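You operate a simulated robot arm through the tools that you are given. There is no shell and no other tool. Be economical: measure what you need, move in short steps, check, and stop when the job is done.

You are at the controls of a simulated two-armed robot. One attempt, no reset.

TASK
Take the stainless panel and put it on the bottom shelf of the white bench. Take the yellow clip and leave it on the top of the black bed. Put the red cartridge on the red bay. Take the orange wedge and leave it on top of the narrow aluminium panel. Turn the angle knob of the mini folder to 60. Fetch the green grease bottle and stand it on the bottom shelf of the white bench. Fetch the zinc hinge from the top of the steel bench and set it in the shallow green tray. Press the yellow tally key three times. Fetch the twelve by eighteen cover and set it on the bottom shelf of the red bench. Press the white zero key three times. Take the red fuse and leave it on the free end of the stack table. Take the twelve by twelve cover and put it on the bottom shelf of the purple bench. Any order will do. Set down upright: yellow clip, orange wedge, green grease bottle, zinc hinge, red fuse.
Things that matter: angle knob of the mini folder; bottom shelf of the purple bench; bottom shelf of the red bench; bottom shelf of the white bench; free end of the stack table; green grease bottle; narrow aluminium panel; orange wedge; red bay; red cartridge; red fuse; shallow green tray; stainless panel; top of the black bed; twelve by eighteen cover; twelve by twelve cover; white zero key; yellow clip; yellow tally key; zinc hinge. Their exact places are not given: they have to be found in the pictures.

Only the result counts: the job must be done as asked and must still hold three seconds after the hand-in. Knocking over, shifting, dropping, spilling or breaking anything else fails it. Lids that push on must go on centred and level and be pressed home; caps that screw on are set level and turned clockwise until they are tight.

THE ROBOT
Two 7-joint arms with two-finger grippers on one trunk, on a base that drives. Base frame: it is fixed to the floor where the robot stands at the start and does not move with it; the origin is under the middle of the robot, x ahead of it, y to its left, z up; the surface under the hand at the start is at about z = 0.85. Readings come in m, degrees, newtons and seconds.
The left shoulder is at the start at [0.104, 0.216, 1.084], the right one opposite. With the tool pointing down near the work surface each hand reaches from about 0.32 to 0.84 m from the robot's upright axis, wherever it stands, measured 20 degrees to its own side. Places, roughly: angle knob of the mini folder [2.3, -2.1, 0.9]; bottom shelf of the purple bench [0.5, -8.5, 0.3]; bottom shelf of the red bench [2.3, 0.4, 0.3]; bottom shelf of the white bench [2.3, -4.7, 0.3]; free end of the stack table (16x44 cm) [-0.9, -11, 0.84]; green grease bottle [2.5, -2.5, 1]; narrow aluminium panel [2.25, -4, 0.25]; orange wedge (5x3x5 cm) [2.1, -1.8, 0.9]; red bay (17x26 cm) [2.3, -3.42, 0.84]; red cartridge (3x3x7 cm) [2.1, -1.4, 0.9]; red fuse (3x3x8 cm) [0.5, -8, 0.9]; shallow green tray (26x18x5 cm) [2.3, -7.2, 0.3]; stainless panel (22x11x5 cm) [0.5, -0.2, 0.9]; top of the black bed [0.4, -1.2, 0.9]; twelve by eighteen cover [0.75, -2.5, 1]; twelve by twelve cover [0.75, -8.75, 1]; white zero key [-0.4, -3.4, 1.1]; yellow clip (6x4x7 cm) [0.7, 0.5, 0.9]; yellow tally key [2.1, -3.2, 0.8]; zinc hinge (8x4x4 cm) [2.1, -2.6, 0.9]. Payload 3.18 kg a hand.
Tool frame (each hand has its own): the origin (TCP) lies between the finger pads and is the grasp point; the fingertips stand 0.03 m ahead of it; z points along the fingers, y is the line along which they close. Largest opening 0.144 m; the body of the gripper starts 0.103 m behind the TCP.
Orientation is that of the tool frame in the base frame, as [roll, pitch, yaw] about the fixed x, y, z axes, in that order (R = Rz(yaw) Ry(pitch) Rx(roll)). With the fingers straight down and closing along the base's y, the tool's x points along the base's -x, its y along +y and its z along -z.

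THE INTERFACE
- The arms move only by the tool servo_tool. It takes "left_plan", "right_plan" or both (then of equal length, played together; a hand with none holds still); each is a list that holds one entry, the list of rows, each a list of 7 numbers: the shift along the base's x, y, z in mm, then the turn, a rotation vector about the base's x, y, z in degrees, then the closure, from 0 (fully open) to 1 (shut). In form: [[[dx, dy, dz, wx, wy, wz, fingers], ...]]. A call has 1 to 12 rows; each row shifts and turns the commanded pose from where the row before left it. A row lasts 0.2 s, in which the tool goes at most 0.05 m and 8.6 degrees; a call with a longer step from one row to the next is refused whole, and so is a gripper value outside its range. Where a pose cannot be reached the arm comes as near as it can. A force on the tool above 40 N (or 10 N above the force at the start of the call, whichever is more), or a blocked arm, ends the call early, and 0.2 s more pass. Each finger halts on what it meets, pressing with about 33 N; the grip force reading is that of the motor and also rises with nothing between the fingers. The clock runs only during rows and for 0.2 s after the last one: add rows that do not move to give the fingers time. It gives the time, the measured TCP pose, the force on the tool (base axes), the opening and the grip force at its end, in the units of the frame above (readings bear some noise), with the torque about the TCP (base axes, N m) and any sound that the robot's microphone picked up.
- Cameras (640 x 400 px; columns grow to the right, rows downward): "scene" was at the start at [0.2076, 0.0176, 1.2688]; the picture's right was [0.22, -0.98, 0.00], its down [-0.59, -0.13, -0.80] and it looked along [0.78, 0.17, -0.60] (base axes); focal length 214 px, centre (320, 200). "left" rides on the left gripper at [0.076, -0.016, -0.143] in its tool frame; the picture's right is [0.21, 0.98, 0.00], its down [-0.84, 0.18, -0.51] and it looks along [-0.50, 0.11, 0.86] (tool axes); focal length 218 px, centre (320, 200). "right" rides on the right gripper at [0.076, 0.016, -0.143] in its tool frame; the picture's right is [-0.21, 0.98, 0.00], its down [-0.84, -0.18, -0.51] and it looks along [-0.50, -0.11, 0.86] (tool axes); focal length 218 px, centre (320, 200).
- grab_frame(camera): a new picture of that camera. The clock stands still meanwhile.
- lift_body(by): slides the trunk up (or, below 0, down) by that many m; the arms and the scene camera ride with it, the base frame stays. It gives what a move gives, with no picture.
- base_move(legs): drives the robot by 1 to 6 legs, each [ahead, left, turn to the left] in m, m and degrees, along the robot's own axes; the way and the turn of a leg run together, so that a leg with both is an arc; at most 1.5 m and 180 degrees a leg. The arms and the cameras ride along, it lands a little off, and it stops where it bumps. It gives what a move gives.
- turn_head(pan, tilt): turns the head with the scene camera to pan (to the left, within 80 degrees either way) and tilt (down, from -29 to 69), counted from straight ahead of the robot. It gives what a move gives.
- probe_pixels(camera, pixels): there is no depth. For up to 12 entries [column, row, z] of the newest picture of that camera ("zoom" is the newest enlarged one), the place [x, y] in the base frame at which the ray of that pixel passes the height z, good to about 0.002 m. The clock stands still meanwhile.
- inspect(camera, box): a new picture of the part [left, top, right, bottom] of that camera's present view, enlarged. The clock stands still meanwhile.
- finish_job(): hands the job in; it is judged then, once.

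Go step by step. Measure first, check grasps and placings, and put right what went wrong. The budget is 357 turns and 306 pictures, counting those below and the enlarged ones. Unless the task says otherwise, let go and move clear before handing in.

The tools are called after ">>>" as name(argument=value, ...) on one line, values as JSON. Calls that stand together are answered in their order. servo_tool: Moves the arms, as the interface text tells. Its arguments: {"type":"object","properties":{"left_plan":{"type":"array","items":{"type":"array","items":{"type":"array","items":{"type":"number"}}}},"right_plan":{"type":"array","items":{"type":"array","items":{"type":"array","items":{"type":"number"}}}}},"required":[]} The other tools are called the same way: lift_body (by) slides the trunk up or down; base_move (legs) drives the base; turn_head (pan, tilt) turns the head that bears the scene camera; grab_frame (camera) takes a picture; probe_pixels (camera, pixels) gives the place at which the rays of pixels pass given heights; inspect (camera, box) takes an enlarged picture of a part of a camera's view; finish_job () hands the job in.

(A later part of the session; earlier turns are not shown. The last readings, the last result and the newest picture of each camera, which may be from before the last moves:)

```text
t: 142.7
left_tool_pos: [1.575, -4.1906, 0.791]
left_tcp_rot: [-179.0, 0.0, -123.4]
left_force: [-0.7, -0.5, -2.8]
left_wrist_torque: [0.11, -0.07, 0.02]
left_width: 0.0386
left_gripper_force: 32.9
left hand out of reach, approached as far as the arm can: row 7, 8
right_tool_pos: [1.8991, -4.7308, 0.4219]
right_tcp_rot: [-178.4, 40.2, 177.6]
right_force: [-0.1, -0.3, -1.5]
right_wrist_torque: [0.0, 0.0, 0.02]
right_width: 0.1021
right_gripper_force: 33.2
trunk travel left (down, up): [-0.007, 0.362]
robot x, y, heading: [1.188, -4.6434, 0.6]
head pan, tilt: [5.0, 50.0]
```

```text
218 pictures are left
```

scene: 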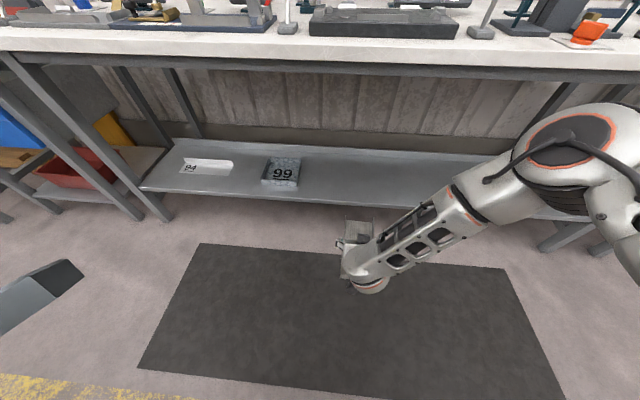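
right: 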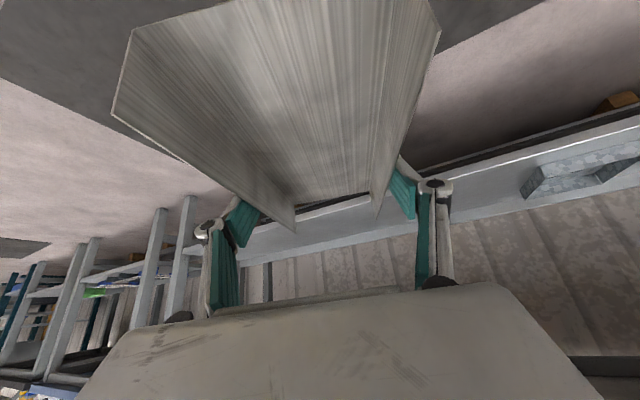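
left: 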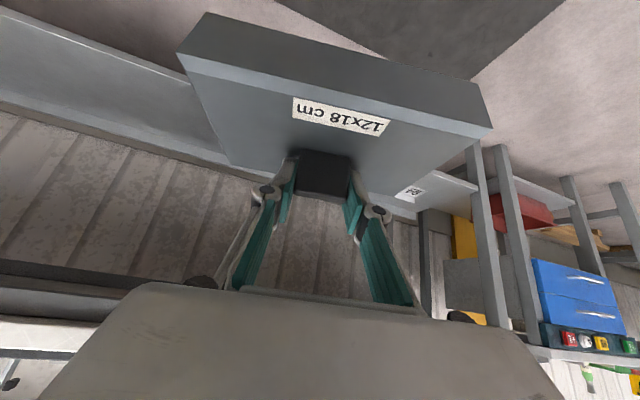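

The left hand is clear. I'll drive 0.38 m ahead so the panel goes over the shelf.

>>> base_move(legs=[[0.2, 0, 0]])

>>> grab_frame(camera="scene")

```text
t: 144.3
left_tool_pos: [1.7791, -4.1927, 0.7892]
left_tcp_rot: [-179.2, 0.1, -123.8]
left_force: [0.1, 0.8, -2.1]
left_wrist_torque: [0.05, -0.01, 0.03]
left_width: 0.0387
left_gripper_force: 32.6
right_tool_pos: [2.0992, -4.733, 0.4215]
right_tcp_rot: [-178.3, 40.1, 177.4]
right_force: [0.6, 0.7, -2.7]
right_wrist_torque: [0.01, -0.01, -0.01]
right_width: 0.1023
right_gripper_force: 33.2
trunk travel left (down, up): [-0.007, 0.362]
robot x, y, heading: [1.3933, -4.6459, -0.1]
head pan, tilt: [5.0, 50.0]
```

```text
217 pictures are left
```

scene: 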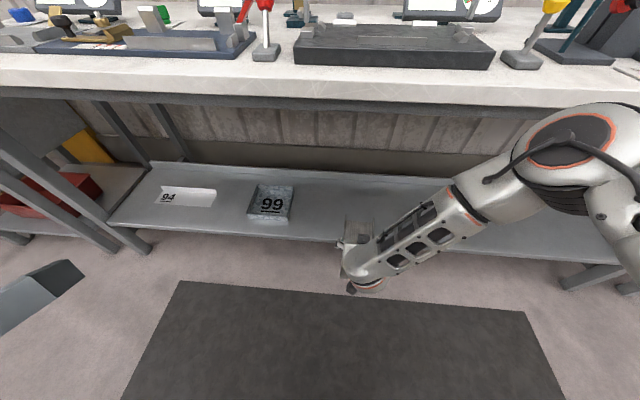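

>>> base_move(legs=[[0.15, 0, 0]])

>>> servo_tool(right_plan=[[[30, 0, 0, 0, 0, 0, 1], [30, 0, -10, 0, 0, 0, 1], [20, 0, -10, 0, 0, 0, 1], [0, 0, -10, 0, 0, 0, 1], [0, 0, 0, 0, 0, 0, 1]]])

>>> grab_frame(camera="scene")

>>> grab_frame(camera="right")

```text
t: 145.7
left_tool_pos: [1.9216, -4.1966, 0.7918]
left_tcp_rot: [-178.8, 0.1, -124.3]
left_force: [0.1, 0.3, -2.9]
left_wrist_torque: [0.06, -0.03, 0.02]
left_width: 0.0386
left_gripper_force: 32.9
right_tool_pos: [2.2293, -4.7357, 0.4189]
right_tcp_rot: [-178.3, 39.6, 177.2]
right_force: [-0.1, 0.0, -2.5]
right_wrist_torque: [0.04, 0.02, -0.01]
right_width: 0.1022
right_gripper_force: 32.5
trunk travel left (down, up): [-0.007, 0.362]
robot x, y, heading: [1.5284, -4.6399, -1.0]
head pan, tilt: [5.0, 50.0]
stopped in leg 1: the robot was blocked; the commanded pose is now the measured one
```

```text
t: 146.9
left_tool_pos: [1.923, -4.1975, 0.7907]
left_tcp_rot: [-178.9, 0.1, -124.2]
left_force: [0.1, -0.4, -2.9]
left_wrist_torque: [0.08, -0.07, -0.02]
left_width: 0.0389
left_gripper_force: 32.5
right_tool_pos: [2.3111, -4.7379, 0.3847]
right_tcp_rot: [-178.3, 39.3, 177.0]
right_force: [0.2, -0.3, -2.6]
right_wrist_torque: [-0.02, 0.0, 0.0]
right_width: 0.1026
right_gripper_force: 33.6
trunk travel left (down, up): [-0.007, 0.362]
robot x, y, heading: [1.531, -4.6465, -0.6]
head pan, tilt: [5.0, 50.0]
```

```text
216 pictures are left
```

scene: 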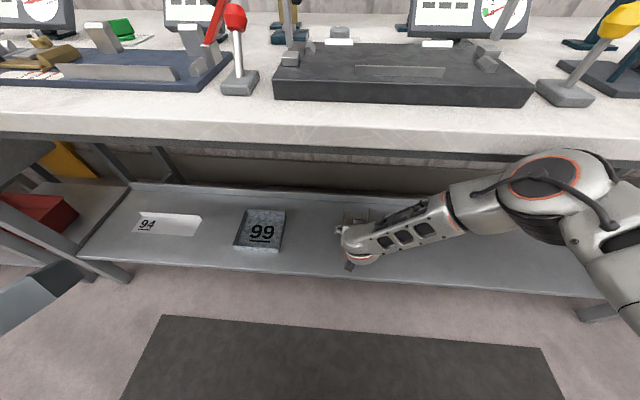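

```text
215 pictures are left
```

right: 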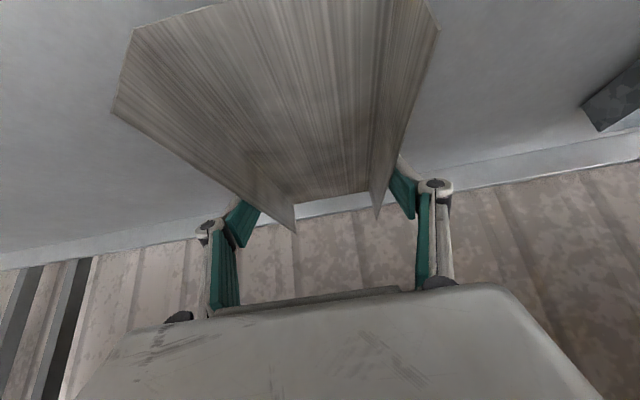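

The panel is over the shelf. I'll lower it step by step, watching the force.

>>> servo_tool(right_plan=[[[10, 0, -15, 0, 0, 0, 1], [5, 0, -15, 0, 0, 0, 1], [0, 0, -10, 0, 0, 0, 1], [0, 0, -5, 0, 0, 0, 1], [0, 0, -5, 0, 0, 0, 1], [0, 0, 0, 0, 0, 0, 1]]])

>>> inspect(camera="scene", box=[240, 150, 480, 300])

```text
t: 148.3
left_tool_pos: [1.9231, -4.196, 0.7903]
left_tcp_rot: [-178.9, 0.0, -124.3]
left_force: [0.2, -0.3, -2.9]
left_wrist_torque: [0.07, -0.05, 0.0]
left_width: 0.0387
left_gripper_force: 32.8
right_tool_pos: [2.3261, -4.7355, 0.3379]
right_tcp_rot: [-178.4, 39.7, 176.9]
right_force: [-2.9, -0.4, 16.7]
right_wrist_torque: [0.47, 0.02, -0.58]
right_width: 0.1028
right_gripper_force: 32.6
trunk travel left (down, up): [-0.007, 0.362]
robot x, y, heading: [1.5272, -4.6434, -0.6]
head pan, tilt: [5.0, 50.0]
```

```text
2.67 times, centred on (360, 225) of scene
```

zoom: 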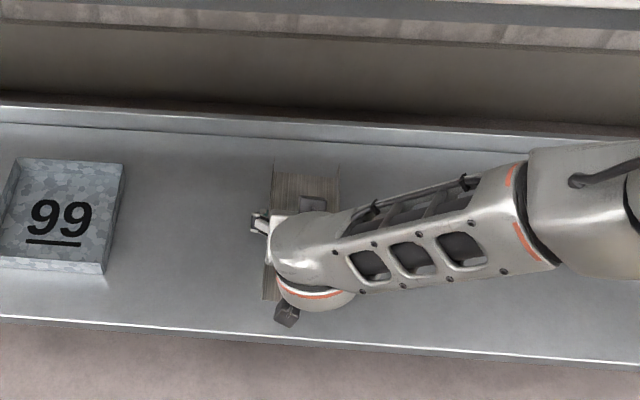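

Contact at 17 N: the panel rests (shelf z≈0.30). I'll open and retract upward and back.

>>> servo_tool(right_plan=[[[0, 0, 0, 0, 0, 0, 0.2], [0, 0, 0, 0, 0, 0, 0.1], [0, 0, 0, 0, 0, 0, 0.05], [0, 0, 0, 0, 0, 0, 0.05], [0, 0, 20, 0, 0, 0, 0.05], [0, 0, 30, 0, 0, 0, 0.05], [-10, 0, 30, 0, 0, 0, 0.05]]])

>>> inspect(camera="scene", box=[240, 150, 480, 300])

>>> grab_frame(camera="right")

```text
t: 149.9
left_tool_pos: [1.92, -4.1983, 0.7916]
left_tcp_rot: [-178.9, 0.2, -124.3]
left_force: [-0.2, -0.4, -3.1]
left_wrist_torque: [0.07, -0.06, 0.02]
left_width: 0.0384
left_gripper_force: 33.2
right_tool_pos: [2.3102, -4.7373, 0.4176]
right_tcp_rot: [-178.4, 39.3, 177.1]
right_force: [0.2, 0.1, 0.6]
right_wrist_torque: [-0.01, -0.02, -0.02]
right_width: 0.1368
right_gripper_force: 0.0
trunk travel left (down, up): [-0.007, 0.362]
robot x, y, heading: [1.5301, -4.6431, -1.0]
head pan, tilt: [5.0, 50.0]
```

```text
2.67 times, centred on (360, 225) of scene
```

zoom: 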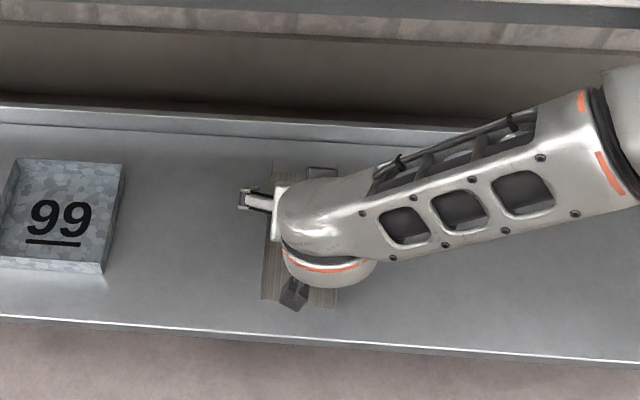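

```text
212 pictures are left
```

right: 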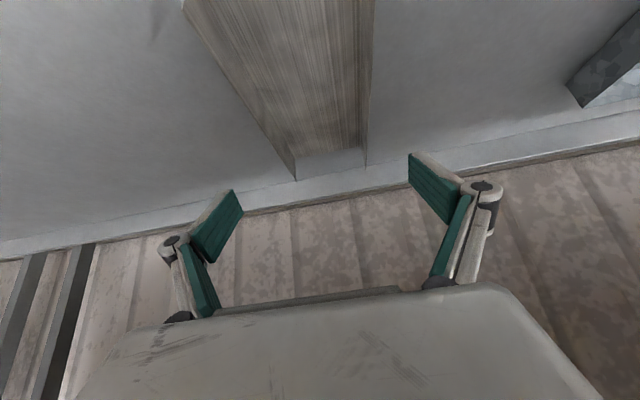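

The panel sits flat on the shelf. I'll back out, raise the trunk, and drive left towards the tally cabinet.

>>> base_move(legs=[[-0.35, 0, 0]])

>>> lift_body(by=0.16)

>>> servo_tool(right_plan=[[[-30, 0, 30, 0, 6, 0, 0.3], [-30, 0, 35, 0, 8, 0, 0.6], [-30, 0, 35, 0, 8, 0, 1], [-30, 0, 35, 0, 8, 0, 1], [-30, 0, 35, 0, 8, 0, 1], [-30, 0, 35, 0, 0, 0, 1], [-30, 0, 35, 0, 0, 0, 1], [0, 0, 40, 0, 0, 0, 1], [0, 0, 40, 0, 0, 0, 1], [0, 0, 40, 0, 0, 0, 1]]])

>>> grab_frame(camera="left")

```text
t: 152.2
left_tool_pos: [1.5769, -4.1937, 0.7905]
left_tcp_rot: [-179.1, -0.1, -124.5]
left_force: [0.1, 0.1, -2.9]
left_wrist_torque: [0.05, -0.06, 0.01]
left_width: 0.0386
left_gripper_force: 32.9
right_tool_pos: [1.9642, -4.7349, 0.4157]
right_tcp_rot: [-178.2, 39.3, 176.8]
right_force: [-0.3, -0.3, 0.1]
right_wrist_torque: [-0.02, 0.06, -0.02]
right_width: 0.1368
right_gripper_force: 0.1
trunk travel left (down, up): [-0.007, 0.362]
robot x, y, heading: [1.1834, -4.6394, -0.7]
head pan, tilt: [5.0, 50.0]
```

```text
t: 154.0
left_tool_pos: [1.5777, -4.1937, 0.9498]
left_tcp_rot: [-179.2, -0.2, -124.6]
left_force: [1.2, 1.4, -2.3]
left_wrist_torque: [0.07, -0.03, 0.0]
left_width: 0.0388
left_gripper_force: 33.2
right_tool_pos: [1.9647, -4.7355, 0.5732]
right_tcp_rot: [-178.3, 39.1, 176.8]
right_force: [0.3, -0.6, -0.6]
right_wrist_torque: [0.03, -0.05, 0.01]
right_width: 0.1366
right_gripper_force: 0.1
trunk travel left (down, up): [-0.167, 0.202]
robot x, y, heading: [1.1788, -4.6353, -0.7]
head pan, tilt: [5.0, 50.0]
```

```text
t: 156.2
left_tool_pos: [1.5756, -4.1942, 0.9501]
left_tcp_rot: [-178.9, 0.0, -124.5]
left_force: [-0.5, 0.6, -3.0]
left_wrist_torque: [0.1, -0.09, 0.0]
left_width: 0.0386
left_gripper_force: 33.1
right_tool_pos: [1.7526, -4.7349, 0.9372]
right_tcp_rot: [-176.4, 1.4, 177.6]
right_force: [-0.6, -1.2, 0.4]
right_wrist_torque: [0.02, -0.03, 0.02]
right_width: 0.0001
right_gripper_force: 30.8
trunk travel left (down, up): [-0.167, 0.202]
robot x, y, heading: [1.1827, -4.638, -1.0]
head pan, tilt: [5.0, 50.0]
```

```text
211 pictures are left
```

left: 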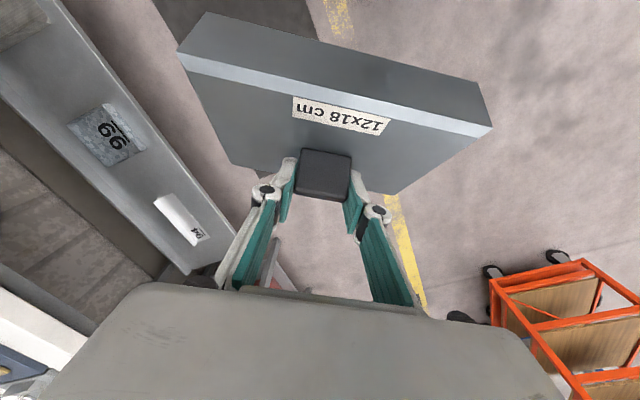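

>>> base_move(legs=[[0.2, 1.5, 1]])

>>> turn_head(pan=-5, tilt=40)

>>> grab_frame(camera="scene")

>>> inspect(camera="scene", box=[220, 80, 480, 250])

```text
refused: leg 1 is longer than a leg can be; nothing moved
```

```text
t: 156.9
left_tool_pos: [1.5753, -4.1939, 0.9498]
left_tcp_rot: [-179.1, -0.1, -124.5]
left_force: [-1.2, 0.4, -3.0]
left_wrist_torque: [0.04, -0.09, -0.03]
left_width: 0.0384
left_gripper_force: 32.8
right_tool_pos: [1.7553, -4.7361, 0.9341]
right_tcp_rot: [-176.4, 1.3, 177.6]
right_force: [-0.3, -0.9, 0.0]
right_wrist_torque: [-0.01, -0.02, 0.05]
right_width: 0.0
right_gripper_force: 30.5
trunk travel left (down, up): [-0.167, 0.202]
robot x, y, heading: [1.1821, -4.6386, -0.8]
head pan, tilt: [-5.0, 40.0]
```

```text
210 pictures are left
```

scene: 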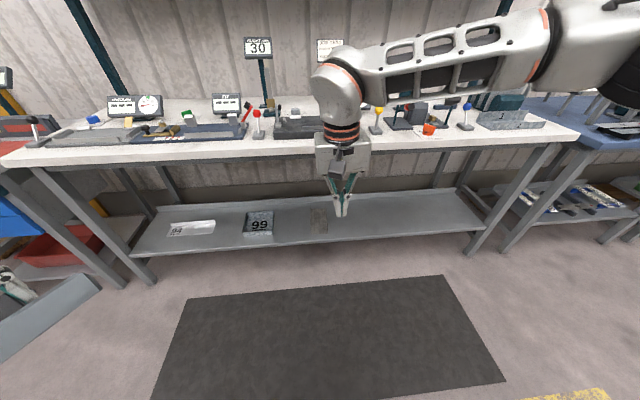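

```text
2.35 times, centred on (350, 165) of scene
```

zoom: 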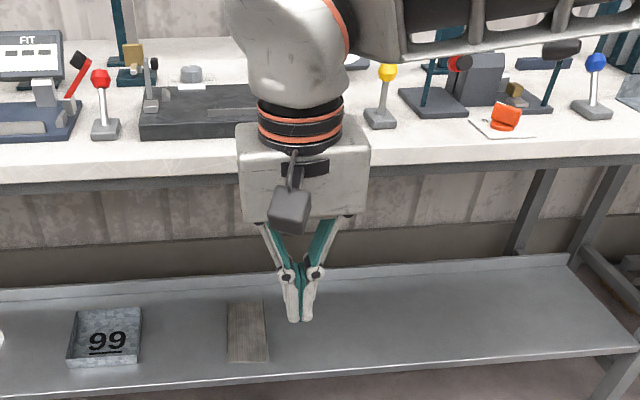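

The stainless panel rests on the shelf beside "99". Now I drive left in allowed legs.

>>> base_move(legs=[[0.15, 1.4, 0.8]])

>>> grab_frame(camera="scene")

>>> inspect(camera="scene", box=[220, 100, 480, 260])

```text
t: 169.5
left_tool_pos: [1.7591, -2.7905, 0.95]
left_tcp_rot: [-179.0, -0.1, -125.1]
left_force: [0.4, 0.8, -2.5]
left_wrist_torque: [0.06, -0.06, -0.02]
left_width: 0.0385
left_gripper_force: 32.4
right_tool_pos: [1.9301, -3.334, 0.937]
right_tcp_rot: [-176.4, 1.3, 176.9]
right_force: [-0.2, 0.5, 0.8]
right_wrist_torque: [0.02, 0.01, 0.01]
right_width: 0.0
right_gripper_force: 30.7
trunk travel left (down, up): [-0.167, 0.202]
robot x, y, heading: [1.3607, -3.2328, -1.4]
head pan, tilt: [-5.0, 40.0]
```

```text
208 pictures are left
```

scene: 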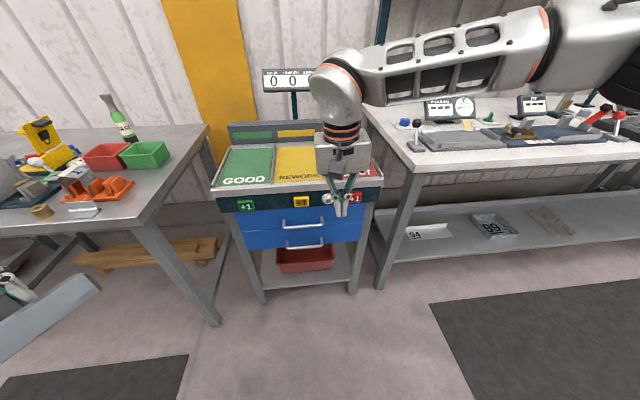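

```text
2.46 times, centred on (350, 180) of scene
```

zoom: 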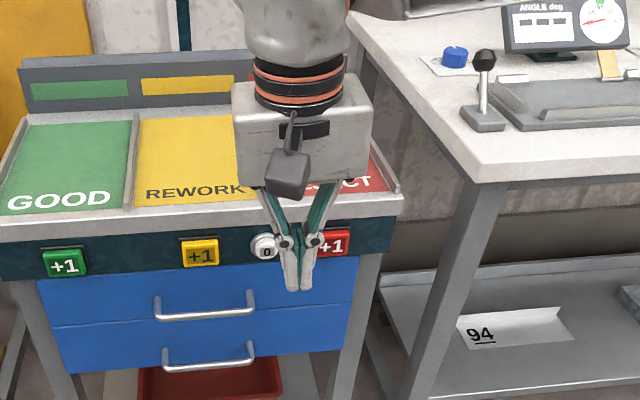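

>>> probe_pixels(camera="scene", pixels=[[301, 201, 0.78], [301, 201, 0.8], [301, 201, 0.82], [246, 205, 0.8], [355, 198, 0.8], [250, 297, 0.0], [352, 290, 0.0], [215, 190, 0.84], [380, 178, 0.84]])

>>> grab_frame(camera="right")

```text
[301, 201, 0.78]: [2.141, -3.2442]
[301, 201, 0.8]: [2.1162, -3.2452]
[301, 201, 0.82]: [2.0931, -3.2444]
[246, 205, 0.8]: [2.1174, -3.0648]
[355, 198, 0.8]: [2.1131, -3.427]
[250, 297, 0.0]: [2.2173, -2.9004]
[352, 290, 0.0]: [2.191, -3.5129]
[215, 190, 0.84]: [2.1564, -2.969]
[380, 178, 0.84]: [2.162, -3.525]
```

```text
206 pictures are left
```

right: 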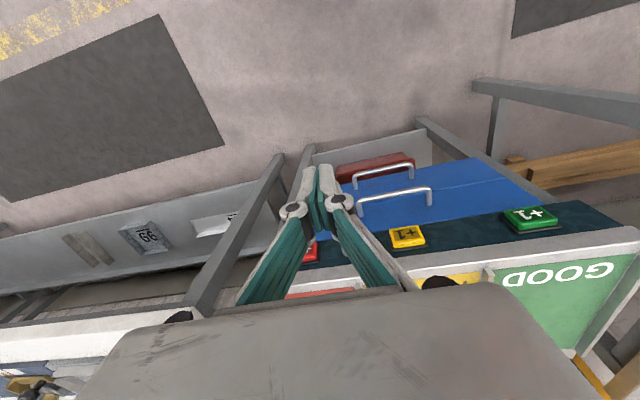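

>>> probe_pixels(camera="right", pixels=[[406, 235, 0.74], [406, 235, 0.76], [406, 235, 0.78], [406, 235, 0.8], [406, 235, 0.82], [311, 253, 0.78], [533, 216, 0.78]])

```text
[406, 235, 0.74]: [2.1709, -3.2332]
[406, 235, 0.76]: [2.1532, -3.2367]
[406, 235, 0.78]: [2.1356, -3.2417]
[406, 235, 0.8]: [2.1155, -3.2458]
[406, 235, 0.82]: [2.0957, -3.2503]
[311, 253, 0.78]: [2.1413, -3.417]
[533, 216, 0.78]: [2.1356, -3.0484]
```

Both views agree: yellow key centre at (2.116, −3.245, 0.80) on the vertical front. I'll turn the right hand horizontal, pointing at it.

>>> servo_tool(right_plan=[[[4, 8, -12, 0, -8, 0, 1], [4, 8, -12, 0, -8, 0, 1], [4, 8, -12, 0, -8, 0, 1], [4, 8, -12, 0, -8, 0, 1], [4, 8, -12, 0, -8, 0, 1], [4, 8, -12, 0, -8, 0, 1], [4, 8, -12, 0, -8, 0, 1], [4, 8, -12, 0, -8, 0, 1], [4, 8, -12, 0, -8, 0, 1], [4, 8, -12, 0, -8, 0, 1], [4, 8, -12, 0, -8, 0, 1], [0, 0, 0, 0, 0, 0, 1]]])

>>> grab_frame(camera="scene")

```text
t: 171.4
left_tool_pos: [1.7605, -2.7898, 0.9488]
left_tcp_rot: [-179.1, -0.1, -125.2]
left_force: [0.7, 0.9, -3.9]
left_wrist_torque: [0.05, -0.04, -0.01]
left_width: 0.0389
left_gripper_force: 32.8
right_tool_pos: [2.01, -3.3522, 0.859]
right_tcp_rot: [160.5, 65.9, 145.4]
right_force: [-0.7, 0.1, 0.1]
right_wrist_torque: [-0.02, -0.03, -0.03]
right_width: 0.0
right_gripper_force: 31.2
right hand out of reach, approached as far as the arm can: row 9
trunk travel left (down, up): [-0.167, 0.202]
robot x, y, heading: [1.3573, -3.2356, -1.7]
head pan, tilt: [-5.0, 40.0]
stopped in row 9 (right hand): the arm was blocked; the commanded pose is now the measured one
```

```text
205 pictures are left
```

scene: 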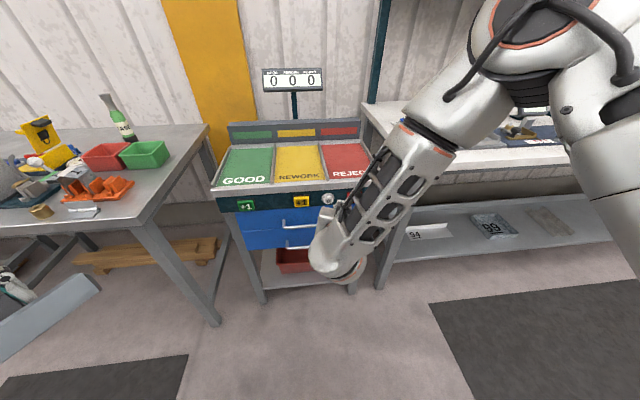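

The hand stopped pointing (0.90, −0.21, −0.39), which is good enough to press. I'll shift the base left 0.11 m to line the fingertip up with the key, then lower it.

>>> base_move(legs=[[0, 0.113, 0]])

>>> servo_tool(right_plan=[[[0, 0, -12, 0, 0, 0, 1], [0, 0, -12, 0, 0, 0, 1], [0, 0, -12, 0, 0, 0, 1], [0, 0, -10, 0, 0, 0, 1]]])

>>> inspect(camera="scene", box=[220, 140, 420, 265])

>>> grab_frame(camera="right")

```text
t: 173.1
left_tool_pos: [1.7613, -2.6777, 0.9494]
left_tcp_rot: [-179.2, 0.0, -125.2]
left_force: [0.0, 0.6, -3.0]
left_wrist_torque: [0.07, -0.04, -0.02]
left_width: 0.0388
left_gripper_force: 33.0
right_tool_pos: [2.0119, -3.239, 0.8612]
right_tcp_rot: [160.0, 65.9, 144.9]
right_force: [0.7, -0.1, -0.2]
right_wrist_torque: [-0.02, 0.01, 0.0]
right_width: 0.0002
right_gripper_force: 31.4
trunk travel left (down, up): [-0.167, 0.202]
robot x, y, heading: [1.3608, -3.1179, -1.3]
head pan, tilt: [-5.0, 40.0]
```

```text
t: 174.1
left_tool_pos: [1.7613, -2.6776, 0.9502]
left_tcp_rot: [-179.0, -0.1, -125.3]
left_force: [-0.7, 0.1, -2.2]
left_wrist_torque: [0.08, -0.04, 0.0]
left_width: 0.0385
left_gripper_force: 32.6
right_tool_pos: [2.0139, -3.2378, 0.8249]
right_tcp_rot: [159.7, 65.4, 143.4]
right_force: [-0.1, -0.3, 0.0]
right_wrist_torque: [-0.03, -0.01, 0.02]
right_width: 0.0
right_gripper_force: 31.0
right hand out of reach, approached as far as the arm can: row 3, 4
trunk travel left (down, up): [-0.167, 0.202]
robot x, y, heading: [1.3611, -3.1206, -1.4]
head pan, tilt: [-5.0, 40.0]
```

```text
3.20 times, centred on (320, 202) of scene
```

zoom: 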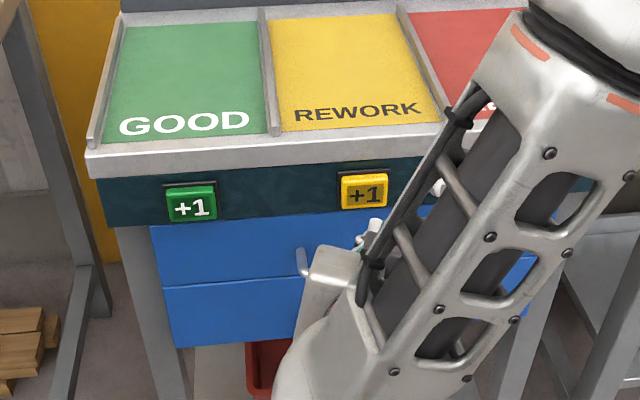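

```text
203 pictures are left
```

right: 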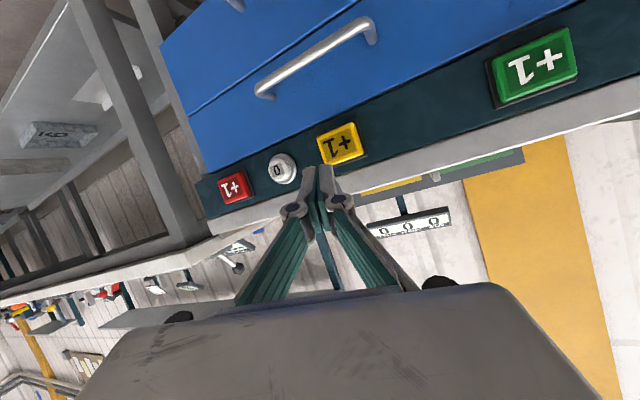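

The fingertip is level with the yellow key, about 75 mm short. I'll advance 60 mm and check.

>>> servo_tool(right_plan=[[[20, 0, -4, 0, 0, 0, 1], [20, 0, -4, 0, 0, 0, 1], [15, 0, -4, 0, 0, 0, 1], [0, 0, 0, 0, 0, 0, 1]]])

>>> inspect(camera="right", box=[220, 80, 460, 230])

>>> inspect(camera="scene", box=[260, 160, 380, 235])

```text
t: 175.1
left_tool_pos: [1.7619, -2.6779, 0.9495]
left_tcp_rot: [-179.1, 0.0, -125.3]
left_force: [-0.3, 0.0, -3.2]
left_wrist_torque: [0.1, -0.06, -0.05]
left_width: 0.0386
left_gripper_force: 33.1
right_tool_pos: [2.0666, -3.2253, 0.8157]
right_tcp_rot: [160.5, 65.7, 145.1]
right_force: [-0.7, 0.1, 0.1]
right_wrist_torque: [0.06, -0.02, 0.01]
right_width: 0.0001
right_gripper_force: 30.6
right hand out of reach, approached as far as the arm can: row 1
trunk travel left (down, up): [-0.167, 0.202]
robot x, y, heading: [1.361, -3.1221, -1.5]
head pan, tilt: [-5.0, 40.0]
```

```text
2.67 times, centred on (340, 155) of right
```

zoom: 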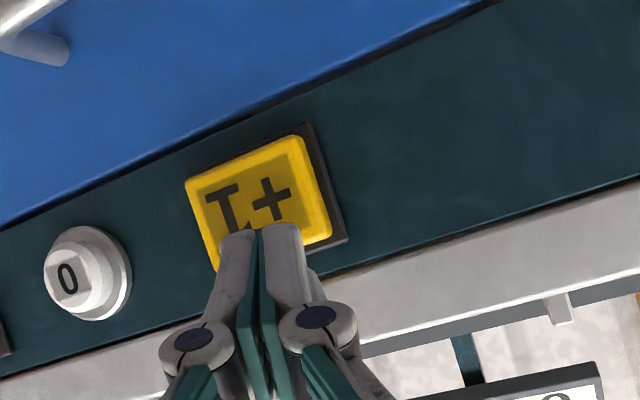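

```text
5.33 times, centred on (320, 198) of scene
```

zoom: 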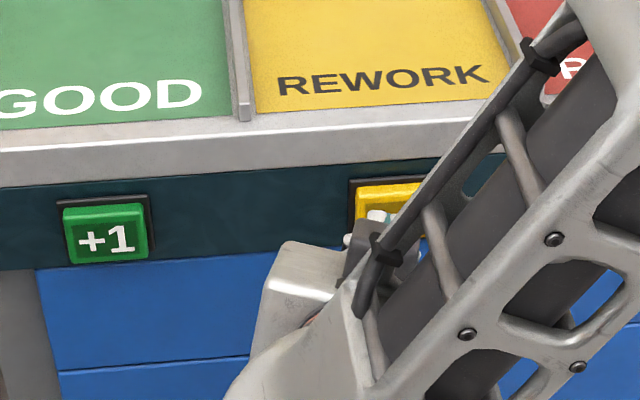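

Lined up. Advancing slowly until it clicks.

>>> servo_tool(right_plan=[[[8, -4, -3, 0, 0, 0, 1], [5, -3, 0, 0, 0, 0, 1], [0, 0, 0, 0, 0, 0, 1]]])

>>> servo_tool(right_plan=[[[4, 0, 0, 0, 0, 0, 1], [0, 0, 0, 0, 0, 0, 1]]])

>>> servo_tool(right_plan=[[[4, 0, 0, 0, 0, 0, 1], [0, 0, 0, 0, 0, 0, 1]]])

>>> inspect(camera="right", box=[220, 80, 460, 230])

```text
t: 175.8
left_tool_pos: [1.7621, -2.6776, 0.9503]
left_tcp_rot: [-179.1, 0.0, -125.4]
left_force: [-1.0, 0.8, -2.8]
left_wrist_torque: [0.12, -0.06, -0.01]
left_width: 0.0385
left_gripper_force: 32.8
right_tool_pos: [2.0806, -3.2274, 0.8155]
right_tcp_rot: [160.6, 65.7, 145.0]
right_force: [-0.4, -0.6, -0.5]
right_wrist_torque: [-0.03, -0.03, -0.01]
right_width: 0.0
right_gripper_force: 30.8
right hand out of reach, approached as far as the arm can: row 1
trunk travel left (down, up): [-0.167, 0.202]
robot x, y, heading: [1.3609, -3.1184, -1.5]
head pan, tilt: [-5.0, 40.0]
```

```text
t: 176.4
left_tool_pos: [1.7624, -2.6794, 0.9492]
left_tcp_rot: [-179.0, -0.1, -125.3]
left_force: [0.3, -0.8, -3.0]
left_wrist_torque: [0.07, -0.06, -0.02]
left_width: 0.0384
left_gripper_force: 33.1
right_tool_pos: [2.0855, -3.2279, 0.8173]
right_tcp_rot: [160.5, 65.7, 145.1]
right_force: [0.1, 0.4, 0.3]
right_wrist_torque: [-0.01, -0.05, 0.01]
right_width: 0.0
right_gripper_force: 31.0
trunk travel left (down, up): [-0.167, 0.202]
robot x, y, heading: [1.3581, -3.1226, -1.5]
head pan, tilt: [-5.0, 40.0]
```

```text
t: 177.1
left_tool_pos: [1.7612, -2.6779, 0.9492]
left_tcp_rot: [-179.1, 0.0, -125.2]
left_force: [-0.6, -0.5, -3.0]
left_wrist_torque: [0.06, -0.08, 0.01]
left_width: 0.0385
left_gripper_force: 33.3
right_tool_pos: [2.0898, -3.2288, 0.8159]
right_tcp_rot: [160.4, 65.8, 144.9]
right_force: [0.1, 0.3, 0.7]
right_wrist_torque: [0.0, 0.0, -0.01]
right_width: 0.0004
right_gripper_force: 30.6
trunk travel left (down, up): [-0.167, 0.202]
robot x, y, heading: [1.3604, -3.1186, -1.8]
head pan, tilt: [-5.0, 40.0]
```

```text
2.67 times, centred on (340, 155) of right
```

zoom: 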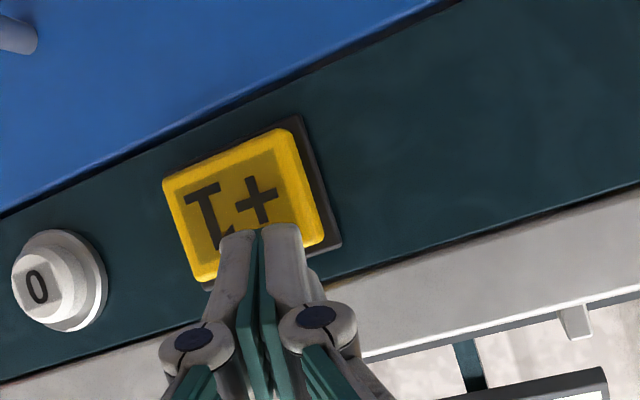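

>>> servo_tool(right_plan=[[[3, -2, -4, 0, 0, 0, 1], [0, 0, 0, 0, 0, 0, 1]]])

>>> servo_tool(right_plan=[[[3, 0, 0, 0, 0, 0, 1], [0, 0, 0, 0, 0, 0, 1]]])

>>> servo_tool(right_plan=[[[3, 0, 0, 0, 0, 0, 1], [0, 0, 0, 0, 0, 0, 1]]])

>>> servo_tool(right_plan=[[[3, 0, 0, 0, 0, 0, 1], [0, 0, 0, 0, 0, 0, 1]]])

>>> inspect(camera="right", box=[220, 80, 460, 230])

```text
t: 177.7
left_tool_pos: [1.7622, -2.678, 0.9506]
left_tcp_rot: [-179.0, 0.0, -125.3]
left_force: [-1.1, -1.2, -3.1]
left_wrist_torque: [0.11, -0.08, 0.03]
left_width: 0.0386
left_gripper_force: 33.7
right_tool_pos: [2.0928, -3.2287, 0.8128]
right_tcp_rot: [160.6, 65.7, 145.0]
right_force: [0.0, 0.0, 0.0]
right_wrist_torque: [-0.01, 0.0, 0.0]
right_width: 0.0002
right_gripper_force: 30.4
right hand out of reach, approached as far as the arm can: row 1
trunk travel left (down, up): [-0.167, 0.202]
robot x, y, heading: [1.3654, -3.1191, -1.5]
head pan, tilt: [-5.0, 40.0]
```

```text
t: 178.2
left_tool_pos: [1.7622, -2.6781, 0.9499]
left_tcp_rot: [-179.2, 0.0, -125.3]
left_force: [0.5, -0.3, -2.6]
left_wrist_torque: [0.08, -0.05, 0.02]
left_width: 0.0388
left_gripper_force: 33.8
right_tool_pos: [2.0964, -3.2264, 0.8132]
right_tcp_rot: [160.4, 65.7, 145.0]
right_force: [0.8, -0.5, 0.6]
right_wrist_torque: [0.04, 0.03, 0.0]
right_width: 0.0
right_gripper_force: 31.2
trunk travel left (down, up): [-0.167, 0.202]
robot x, y, heading: [1.3642, -3.123, -1.6]
head pan, tilt: [-5.0, 40.0]
```

```text
t: 178.8
left_tool_pos: [1.7623, -2.6779, 0.9491]
left_tcp_rot: [-179.1, 0.0, -125.3]
left_force: [-0.3, 0.1, -3.0]
left_wrist_torque: [0.05, -0.07, -0.02]
left_width: 0.0387
left_gripper_force: 32.6
right_tool_pos: [2.0986, -3.228, 0.8142]
right_tcp_rot: [160.5, 65.6, 145.0]
right_force: [-0.8, 0.2, 0.4]
right_wrist_torque: [0.01, 0.02, 0.0]
right_width: 0.0
right_gripper_force: 31.0
trunk travel left (down, up): [-0.167, 0.202]
robot x, y, heading: [1.3607, -3.1195, -1.6]
head pan, tilt: [-5.0, 40.0]
```

```text
t: 179.4
left_tool_pos: [1.7624, -2.6778, 0.9498]
left_tcp_rot: [-179.1, 0.1, -125.2]
left_force: [-0.1, 0.3, -2.0]
left_wrist_torque: [0.09, -0.04, 0.04]
left_width: 0.0384
left_gripper_force: 32.6
right_tool_pos: [2.102, -3.2278, 0.8124]
right_tcp_rot: [160.2, 65.8, 145.0]
right_force: [-1.4, 0.1, -0.2]
right_wrist_torque: [0.01, -0.01, 0.0]
right_width: 0.0002
right_gripper_force: 31.2
trunk travel left (down, up): [-0.167, 0.202]
robot x, y, heading: [1.3649, -3.1205, -1.4]
head pan, tilt: [-5.0, 40.0]
```

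```text
2.67 times, centred on (340, 155) of right
```

zoom: 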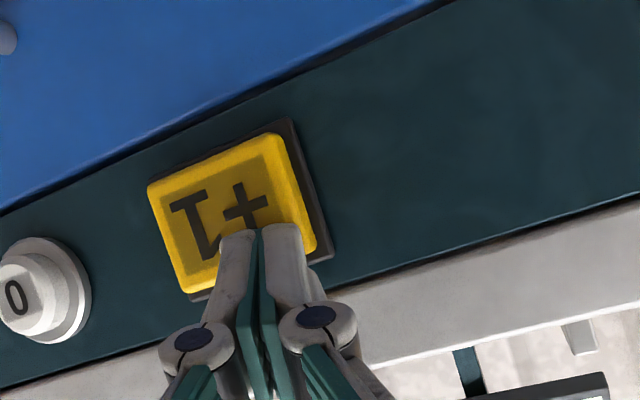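

>>> servo_tool(right_plan=[[[0, -7, 0, 0, 0, 0, 1], [4, 0, 0, 0, 0, 0, 1], [0, 0, 0, 0, 0, 0, 1]]])

>>> servo_tool(right_plan=[[[4, 0, 0, 0, 0, 0, 1], [0, 0, 0, 0, 0, 0, 1]]])

>>> inspect(camera="right", box=[220, 80, 460, 230])

```text
t: 180.2
left_tool_pos: [1.7628, -2.6784, 0.9497]
left_tcp_rot: [-179.1, 0.0, -125.3]
left_force: [0.1, -0.7, -2.5]
left_wrist_torque: [0.08, -0.03, 0.01]
left_width: 0.0386
left_gripper_force: 33.5
right_tool_pos: [2.1073, -3.2323, 0.8154]
right_tcp_rot: [160.5, 65.7, 145.0]
right_force: [-3.8, -1.5, -0.1]
right_wrist_torque: [0.06, 0.05, 0.0]
right_width: 0.0002
right_gripper_force: 31.1
right hand out of reach, approached as far as the arm can: row 1
trunk travel left (down, up): [-0.167, 0.202]
robot x, y, heading: [1.3601, -3.1199, -1.4]
head pan, tilt: [-5.0, 40.0]
heard: click
```

```text
t: 180.8
left_tool_pos: [1.7621, -2.678, 0.9494]
left_tcp_rot: [-179.0, 0.0, -125.2]
left_force: [-1.1, -0.5, -2.4]
left_wrist_torque: [0.1, -0.04, 0.05]
left_width: 0.0386
left_gripper_force: 33.4
right_tool_pos: [2.1097, -3.2323, 0.8147]
right_tcp_rot: [160.3, 65.7, 145.0]
right_force: [-13.8, -0.6, 1.7]
right_wrist_torque: [-0.05, 0.13, -0.03]
right_width: 0.0
right_gripper_force: 31.0
trunk travel left (down, up): [-0.167, 0.202]
robot x, y, heading: [1.3589, -3.1205, -1.6]
head pan, tilt: [-5.0, 40.0]
```

```text
2.67 times, centred on (340, 155) of right
```

zoom: 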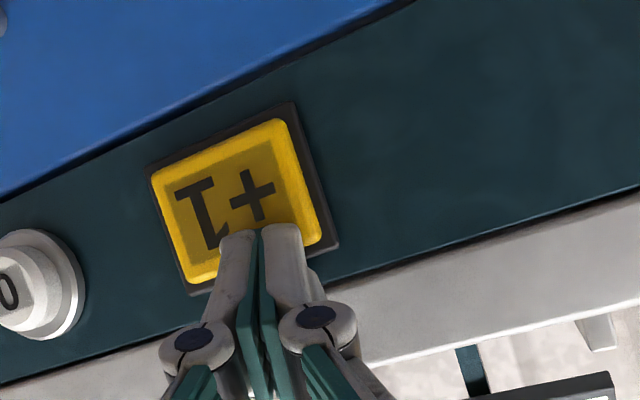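

Click one, bottomed at 14 N. Now release 20 mm and press two more times.

>>> servo_tool(right_plan=[[[-18, 0, 0, 0, 0, 0, 1], [0, 0, 0, 0, 0, 0, 1]]])

>>> servo_tool(right_plan=[[[10, 0, 0, 0, 0, 0, 1], [6, 0, 0, 0, 0, 0, 1], [0, 0, 0, 0, 0, 0, 1]]])

>>> grab_frame(camera="scene")

```text
t: 181.4
left_tool_pos: [1.763, -2.6784, 0.9498]
left_tcp_rot: [-179.1, 0.1, -125.3]
left_force: [-0.3, -0.9, -3.1]
left_wrist_torque: [0.05, -0.05, -0.03]
left_width: 0.0384
left_gripper_force: 32.7
right_tool_pos: [2.0932, -3.2312, 0.8179]
right_tcp_rot: [160.4, 65.7, 144.8]
right_force: [0.4, -0.3, 1.2]
right_wrist_torque: [0.03, -0.02, 0.03]
right_width: 0.0
right_gripper_force: 30.0
trunk travel left (down, up): [-0.167, 0.202]
robot x, y, heading: [1.3596, -3.1209, -1.5]
head pan, tilt: [-5.0, 40.0]
```

```text
t: 182.2
left_tool_pos: [1.7615, -2.6784, 0.95]
left_tcp_rot: [-179.0, 0.1, -125.2]
left_force: [0.5, -1.0, -1.9]
left_wrist_torque: [0.07, -0.04, 0.03]
left_width: 0.0385
left_gripper_force: 33.2
right_tool_pos: [2.1071, -3.2315, 0.8164]
right_tcp_rot: [160.3, 65.7, 145.1]
right_force: [-4.2, 0.6, 2.1]
right_wrist_torque: [0.01, -0.01, 0.02]
right_width: 0.0003
right_gripper_force: 30.9
trunk travel left (down, up): [-0.167, 0.202]
robot x, y, heading: [1.3629, -3.1161, -1.6]
head pan, tilt: [-5.0, 40.0]
heard: click
```

```text
197 pictures are left
```

scene: 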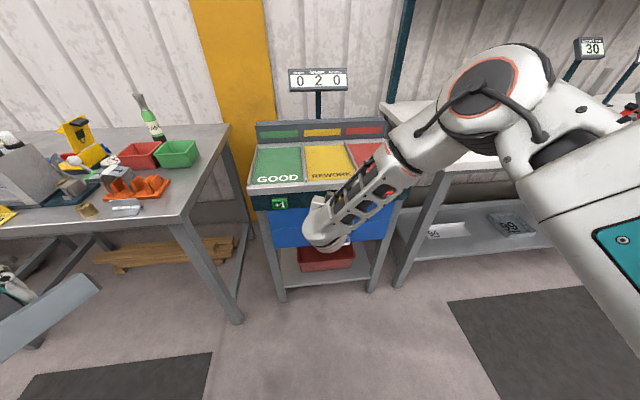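

The display shows 0 2 0. One more press, then back away.

>>> servo_tool(right_plan=[[[-16, 0, 0, 0, 0, 0, 1], [0, 0, 0, 0, 0, 0, 1]]])

>>> servo_tool(right_plan=[[[10, 0, 0, 0, 0, 0, 1], [6, 0, 0, 0, 0, 0, 1], [0, 0, 0, 0, 0, 0, 1]]])

>>> servo_tool(right_plan=[[[-30, 0, 0, 0, 0, 0, 1], [-30, 0, 0, 0, 0, 0, 1], [-20, 0, 10, 0, 0, 0, 1]]])

>>> grab_frame(camera="scene")

```text
t: 182.8
left_tool_pos: [1.7621, -2.6775, 0.9496]
left_tcp_rot: [-179.1, 0.0, -125.3]
left_force: [-0.3, -0.2, -2.9]
left_wrist_torque: [0.08, -0.03, -0.01]
left_width: 0.0385
left_gripper_force: 32.4
right_tool_pos: [2.0926, -3.2309, 0.8169]
right_tcp_rot: [160.5, 65.6, 145.0]
right_force: [-0.3, 0.9, -0.1]
right_wrist_torque: [0.02, 0.01, 0.02]
right_width: 0.0
right_gripper_force: 30.9
trunk travel left (down, up): [-0.167, 0.202]
robot x, y, heading: [1.3621, -3.1203, -1.6]
head pan, tilt: [-5.0, 40.0]
```

```text
t: 183.7
left_tool_pos: [1.7618, -2.6782, 0.9497]
left_tcp_rot: [-179.1, 0.1, -125.2]
left_force: [0.3, -0.7, -3.4]
left_wrist_torque: [0.08, -0.04, 0.01]
left_width: 0.0386
left_gripper_force: 33.3
right_tool_pos: [2.1083, -3.2325, 0.8187]
right_tcp_rot: [160.4, 65.6, 145.2]
right_force: [-3.2, 0.4, 1.4]
right_wrist_torque: [0.03, 0.01, -0.02]
right_width: 0.0
right_gripper_force: 30.5
trunk travel left (down, up): [-0.167, 0.202]
robot x, y, heading: [1.3553, -3.1211, -1.4]
head pan, tilt: [-5.0, 40.0]
heard: click
```

```text
t: 184.4
left_tool_pos: [1.7626, -2.6778, 0.9505]
left_tcp_rot: [-179.0, 0.1, -125.3]
left_force: [0.3, 0.2, -3.3]
left_wrist_torque: [0.13, -0.1, -0.03]
left_width: 0.0386
left_gripper_force: 33.2
right_tool_pos: [2.0285, -3.2316, 0.8284]
right_tcp_rot: [160.1, 65.9, 144.8]
right_force: [-0.2, 0.6, -0.2]
right_wrist_torque: [-0.01, 0.03, -0.04]
right_width: 0.0
right_gripper_force: 30.9
right hand out of reach, approached as far as the arm can: row 1
trunk travel left (down, up): [-0.167, 0.202]
robot x, y, heading: [1.3616, -3.1175, -1.5]
head pan, tilt: [-5.0, 40.0]
```

```text
196 pictures are left
```

scene: 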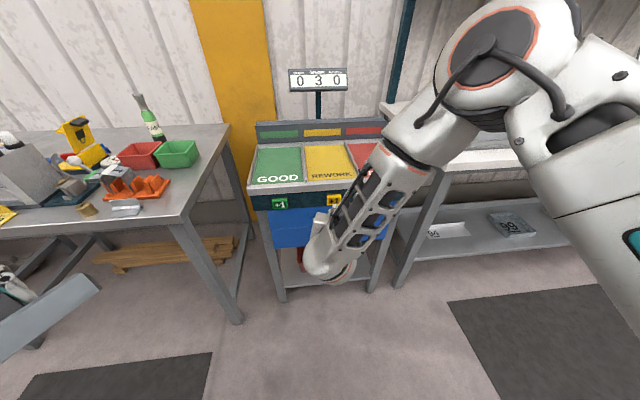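

The display shows 0 3 0. I'll put the right hand back to straight down, and check the bench fronts before driving north.

>>> servo_tool(right_plan=[[[-10, -10, 30, 0, 8, 3, 1], [-10, -10, 30, 0, 8, 3, 1], [0, -10, 30, 0, 8, 4, 1], [0, -10, 30, 0, 8, 4, 1], [0, -10, 30, 0, 8, 4, 1], [0, -10, 30, 0, 8, 4, 1], [0, -10, 30, 0, 8, 4, 1], [0, -10, 20, 0, 8, 4, 1], [0, -10, 0, 0, 4, 4, 1]]])

>>> probe_pixels(camera="scene", pixels=[[180, 212, 0.85], [100, 224, 0.85], [20, 228, 0.85], [60, 280, 0.9]])

>>> turn_head(pan=70, tilt=30)

>>> grab_frame(camera="scene")

```text
refused: row 3 steps farther than a row can; nothing moved
```

```text
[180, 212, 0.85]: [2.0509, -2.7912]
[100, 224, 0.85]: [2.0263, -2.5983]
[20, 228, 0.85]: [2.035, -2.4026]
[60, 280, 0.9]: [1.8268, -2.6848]
```

```text
t: 185.9
left_tool_pos: [1.7626, -2.6784, 0.9505]
left_tcp_rot: [-179.2, 0.0, -125.3]
left_force: [0.3, -1.1, -2.7]
left_wrist_torque: [0.08, -0.04, 0.01]
left_width: 0.0385
left_gripper_force: 33.2
right_tool_pos: [2.0281, -3.229, 0.8293]
right_tcp_rot: [160.0, 66.0, 144.6]
right_force: [0.6, -0.4, -0.4]
right_wrist_torque: [0.02, 0.01, -0.03]
right_width: 0.0
right_gripper_force: 30.4
trunk travel left (down, up): [-0.167, 0.202]
robot x, y, heading: [1.3594, -3.1178, -1.7]
head pan, tilt: [70.0, 30.0]
```

```text
195 pictures are left
```

scene: 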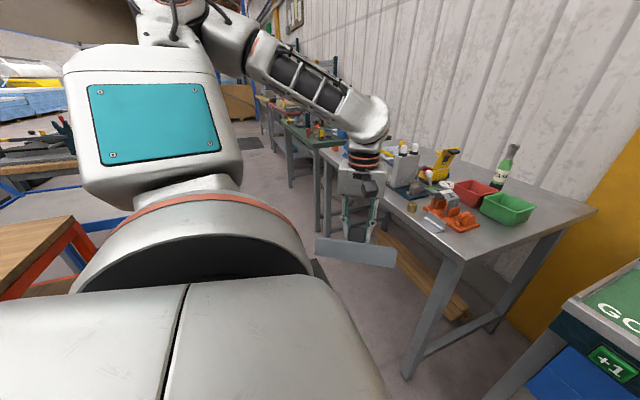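

The lane is about 1 m wide, so I'll travel facing north. First I bring both hands in front of the robot, raised.

>>> servo_tool(right_plan=[[[-10, -5, 25, 0, 7, 3, 1], [-10, -5, 30, 0, 7, 3, 1], [-5, -10, 30, 0, 7, 3, 1], [0, -10, 30, 0, 7, 3, 1], [0, -10, 30, 0, 7, 3, 1], [0, -10, 30, 0, 7, 3, 1], [0, -10, 30, 0, 7, 3, 1], [0, 0, 20, 0, 7, 3, 1], [0, 0, 0, 0, 7, 3, 1]]], left_plan=[[[5, -30, 20, 0, 0, -6, 1], [5, -30, 20, 0, 0, -6, 1], [5, -30, 20, 0, 0, -6, 1], [5, -30, 20, 0, 0, -6, 1], [5, -30, 20, 0, 0, -6, 1], [5, -30, 20, 0, 0, -6, 1], [5, -20, 20, 0, 0, -6, 1], [0, -20, 0, 0, 0, -6, 1], [0, -20, 0, 0, 0, -6, 1]]])

>>> turn_head(pan=0, tilt=35)

>>> grab_frame(camera="scene")

```text
t: 187.9
left_tool_pos: [1.8001, -2.8625, 1.0565]
left_tcp_rot: [-178.8, 0.2, -168.9]
left_force: [0.7, 0.6, -3.8]
left_wrist_torque: [-0.03, -0.08, 0.03]
left_width: 0.0386
left_gripper_force: 33.2
left hand out of reach, approached as far as the arm can: row 6, 7
right_tool_pos: [2.0034, -3.2884, 1.0519]
right_tcp_rot: [177.7, 4.6, -173.2]
right_force: [1.7, 0.7, -0.6]
right_wrist_torque: [-0.03, 0.02, 0.01]
right_width: 0.0
right_gripper_force: 30.9
trunk travel left (down, up): [-0.167, 0.202]
robot x, y, heading: [1.3639, -3.1222, -1.6]
head pan, tilt: [70.0, 30.0]
```

```text
t: 189.3
left_tool_pos: [1.7988, -2.8612, 1.0585]
left_tcp_rot: [-178.8, 0.5, -168.8]
left_force: [0.4, 0.3, -2.9]
left_wrist_torque: [-0.01, -0.11, 0.01]
left_width: 0.0385
left_gripper_force: 33.0
right_tool_pos: [2.0032, -3.2887, 1.0546]
right_tcp_rot: [177.7, 5.0, -173.1]
right_force: [0.2, -0.2, -0.6]
right_wrist_torque: [-0.01, 0.01, 0.01]
right_width: 0.0
right_gripper_force: 31.0
trunk travel left (down, up): [-0.167, 0.202]
robot x, y, heading: [1.3628, -3.118, -1.5]
head pan, tilt: [0.0, 35.0]
```

```text
194 pictures are left
```

scene: 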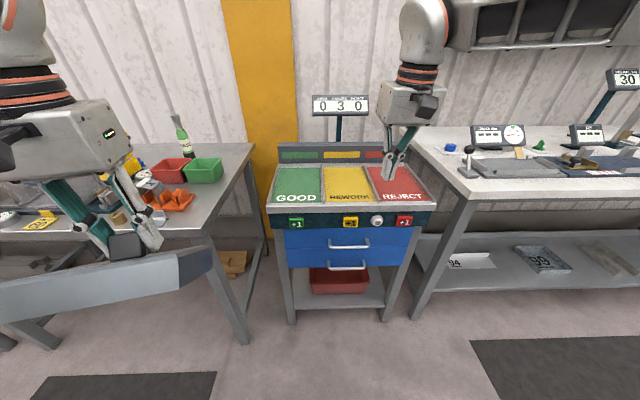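

>>> servo_tool(right_plan=[[[-40, 10, 20, 0, 0, 0, 1], [-40, 10, 10, 0, 0, 0, 1], [-40, 10, 0, 0, 0, 0, 1], [-40, 10, 0, 0, 0, 0, 1]]])

>>> base_move(legs=[[-0.05, -0.15, 45], [0, 0, 46.5]])

>>> turn_head(pan=0, tilt=30)

>>> grab_frame(camera="scene")

```text
t: 190.3
left_tool_pos: [1.7984, -2.8612, 1.0587]
left_tcp_rot: [-178.8, 0.5, -168.9]
left_force: [0.8, -0.2, -2.7]
left_wrist_torque: [0.0, -0.1, -0.02]
left_width: 0.0387
left_gripper_force: 32.2
right_tool_pos: [1.8421, -3.2486, 1.0856]
right_tcp_rot: [177.9, 4.9, -173.2]
right_force: [-0.2, -1.2, 0.5]
right_wrist_torque: [0.02, 0.02, -0.02]
right_width: 0.0
right_gripper_force: 30.7
trunk travel left (down, up): [-0.167, 0.202]
robot x, y, heading: [1.3579, -3.1175, -1.4]
head pan, tilt: [0.0, 35.0]
```

```text
t: 194.9
left_tool_pos: [1.0962, -2.8451, 1.059]
left_tcp_rot: [-178.8, 0.4, -76.7]
left_force: [0.6, -0.3, -2.8]
left_wrist_torque: [0.1, 0.03, -0.04]
left_width: 0.0387
left_gripper_force: 33.2
right_tool_pos: [1.4824, -2.7867, 1.0835]
right_tcp_rot: [177.7, 4.9, -81.0]
right_force: [0.3, -0.3, -0.3]
right_wrist_torque: [-0.02, -0.03, -0.02]
right_width: 0.0
right_gripper_force: 30.8
trunk travel left (down, up): [-0.167, 0.202]
robot x, y, heading: [1.3694, -3.2726, 90.7]
head pan, tilt: [0.0, 35.0]
```

```text
t: 195.6
left_tool_pos: [1.0973, -2.8439, 1.0579]
left_tcp_rot: [-178.8, 0.4, -76.8]
left_force: [-0.6, 0.4, -3.1]
left_wrist_torque: [0.07, 0.02, -0.02]
left_width: 0.0385
left_gripper_force: 32.7
right_tool_pos: [1.4825, -2.7868, 1.0845]
right_tcp_rot: [177.8, 4.9, -81.0]
right_force: [-0.3, -0.2, 0.4]
right_wrist_torque: [0.02, 0.02, -0.02]
right_width: 0.0004
right_gripper_force: 31.2
trunk travel left (down, up): [-0.167, 0.202]
robot x, y, heading: [1.3696, -3.2729, 90.8]
head pan, tilt: [0.0, 30.0]
```

```text
193 pictures are left
```

scene: 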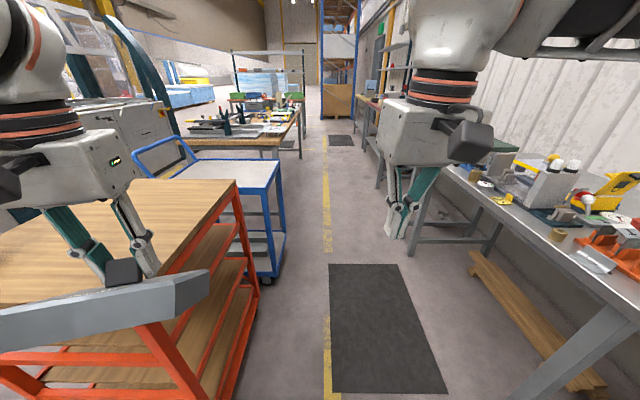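

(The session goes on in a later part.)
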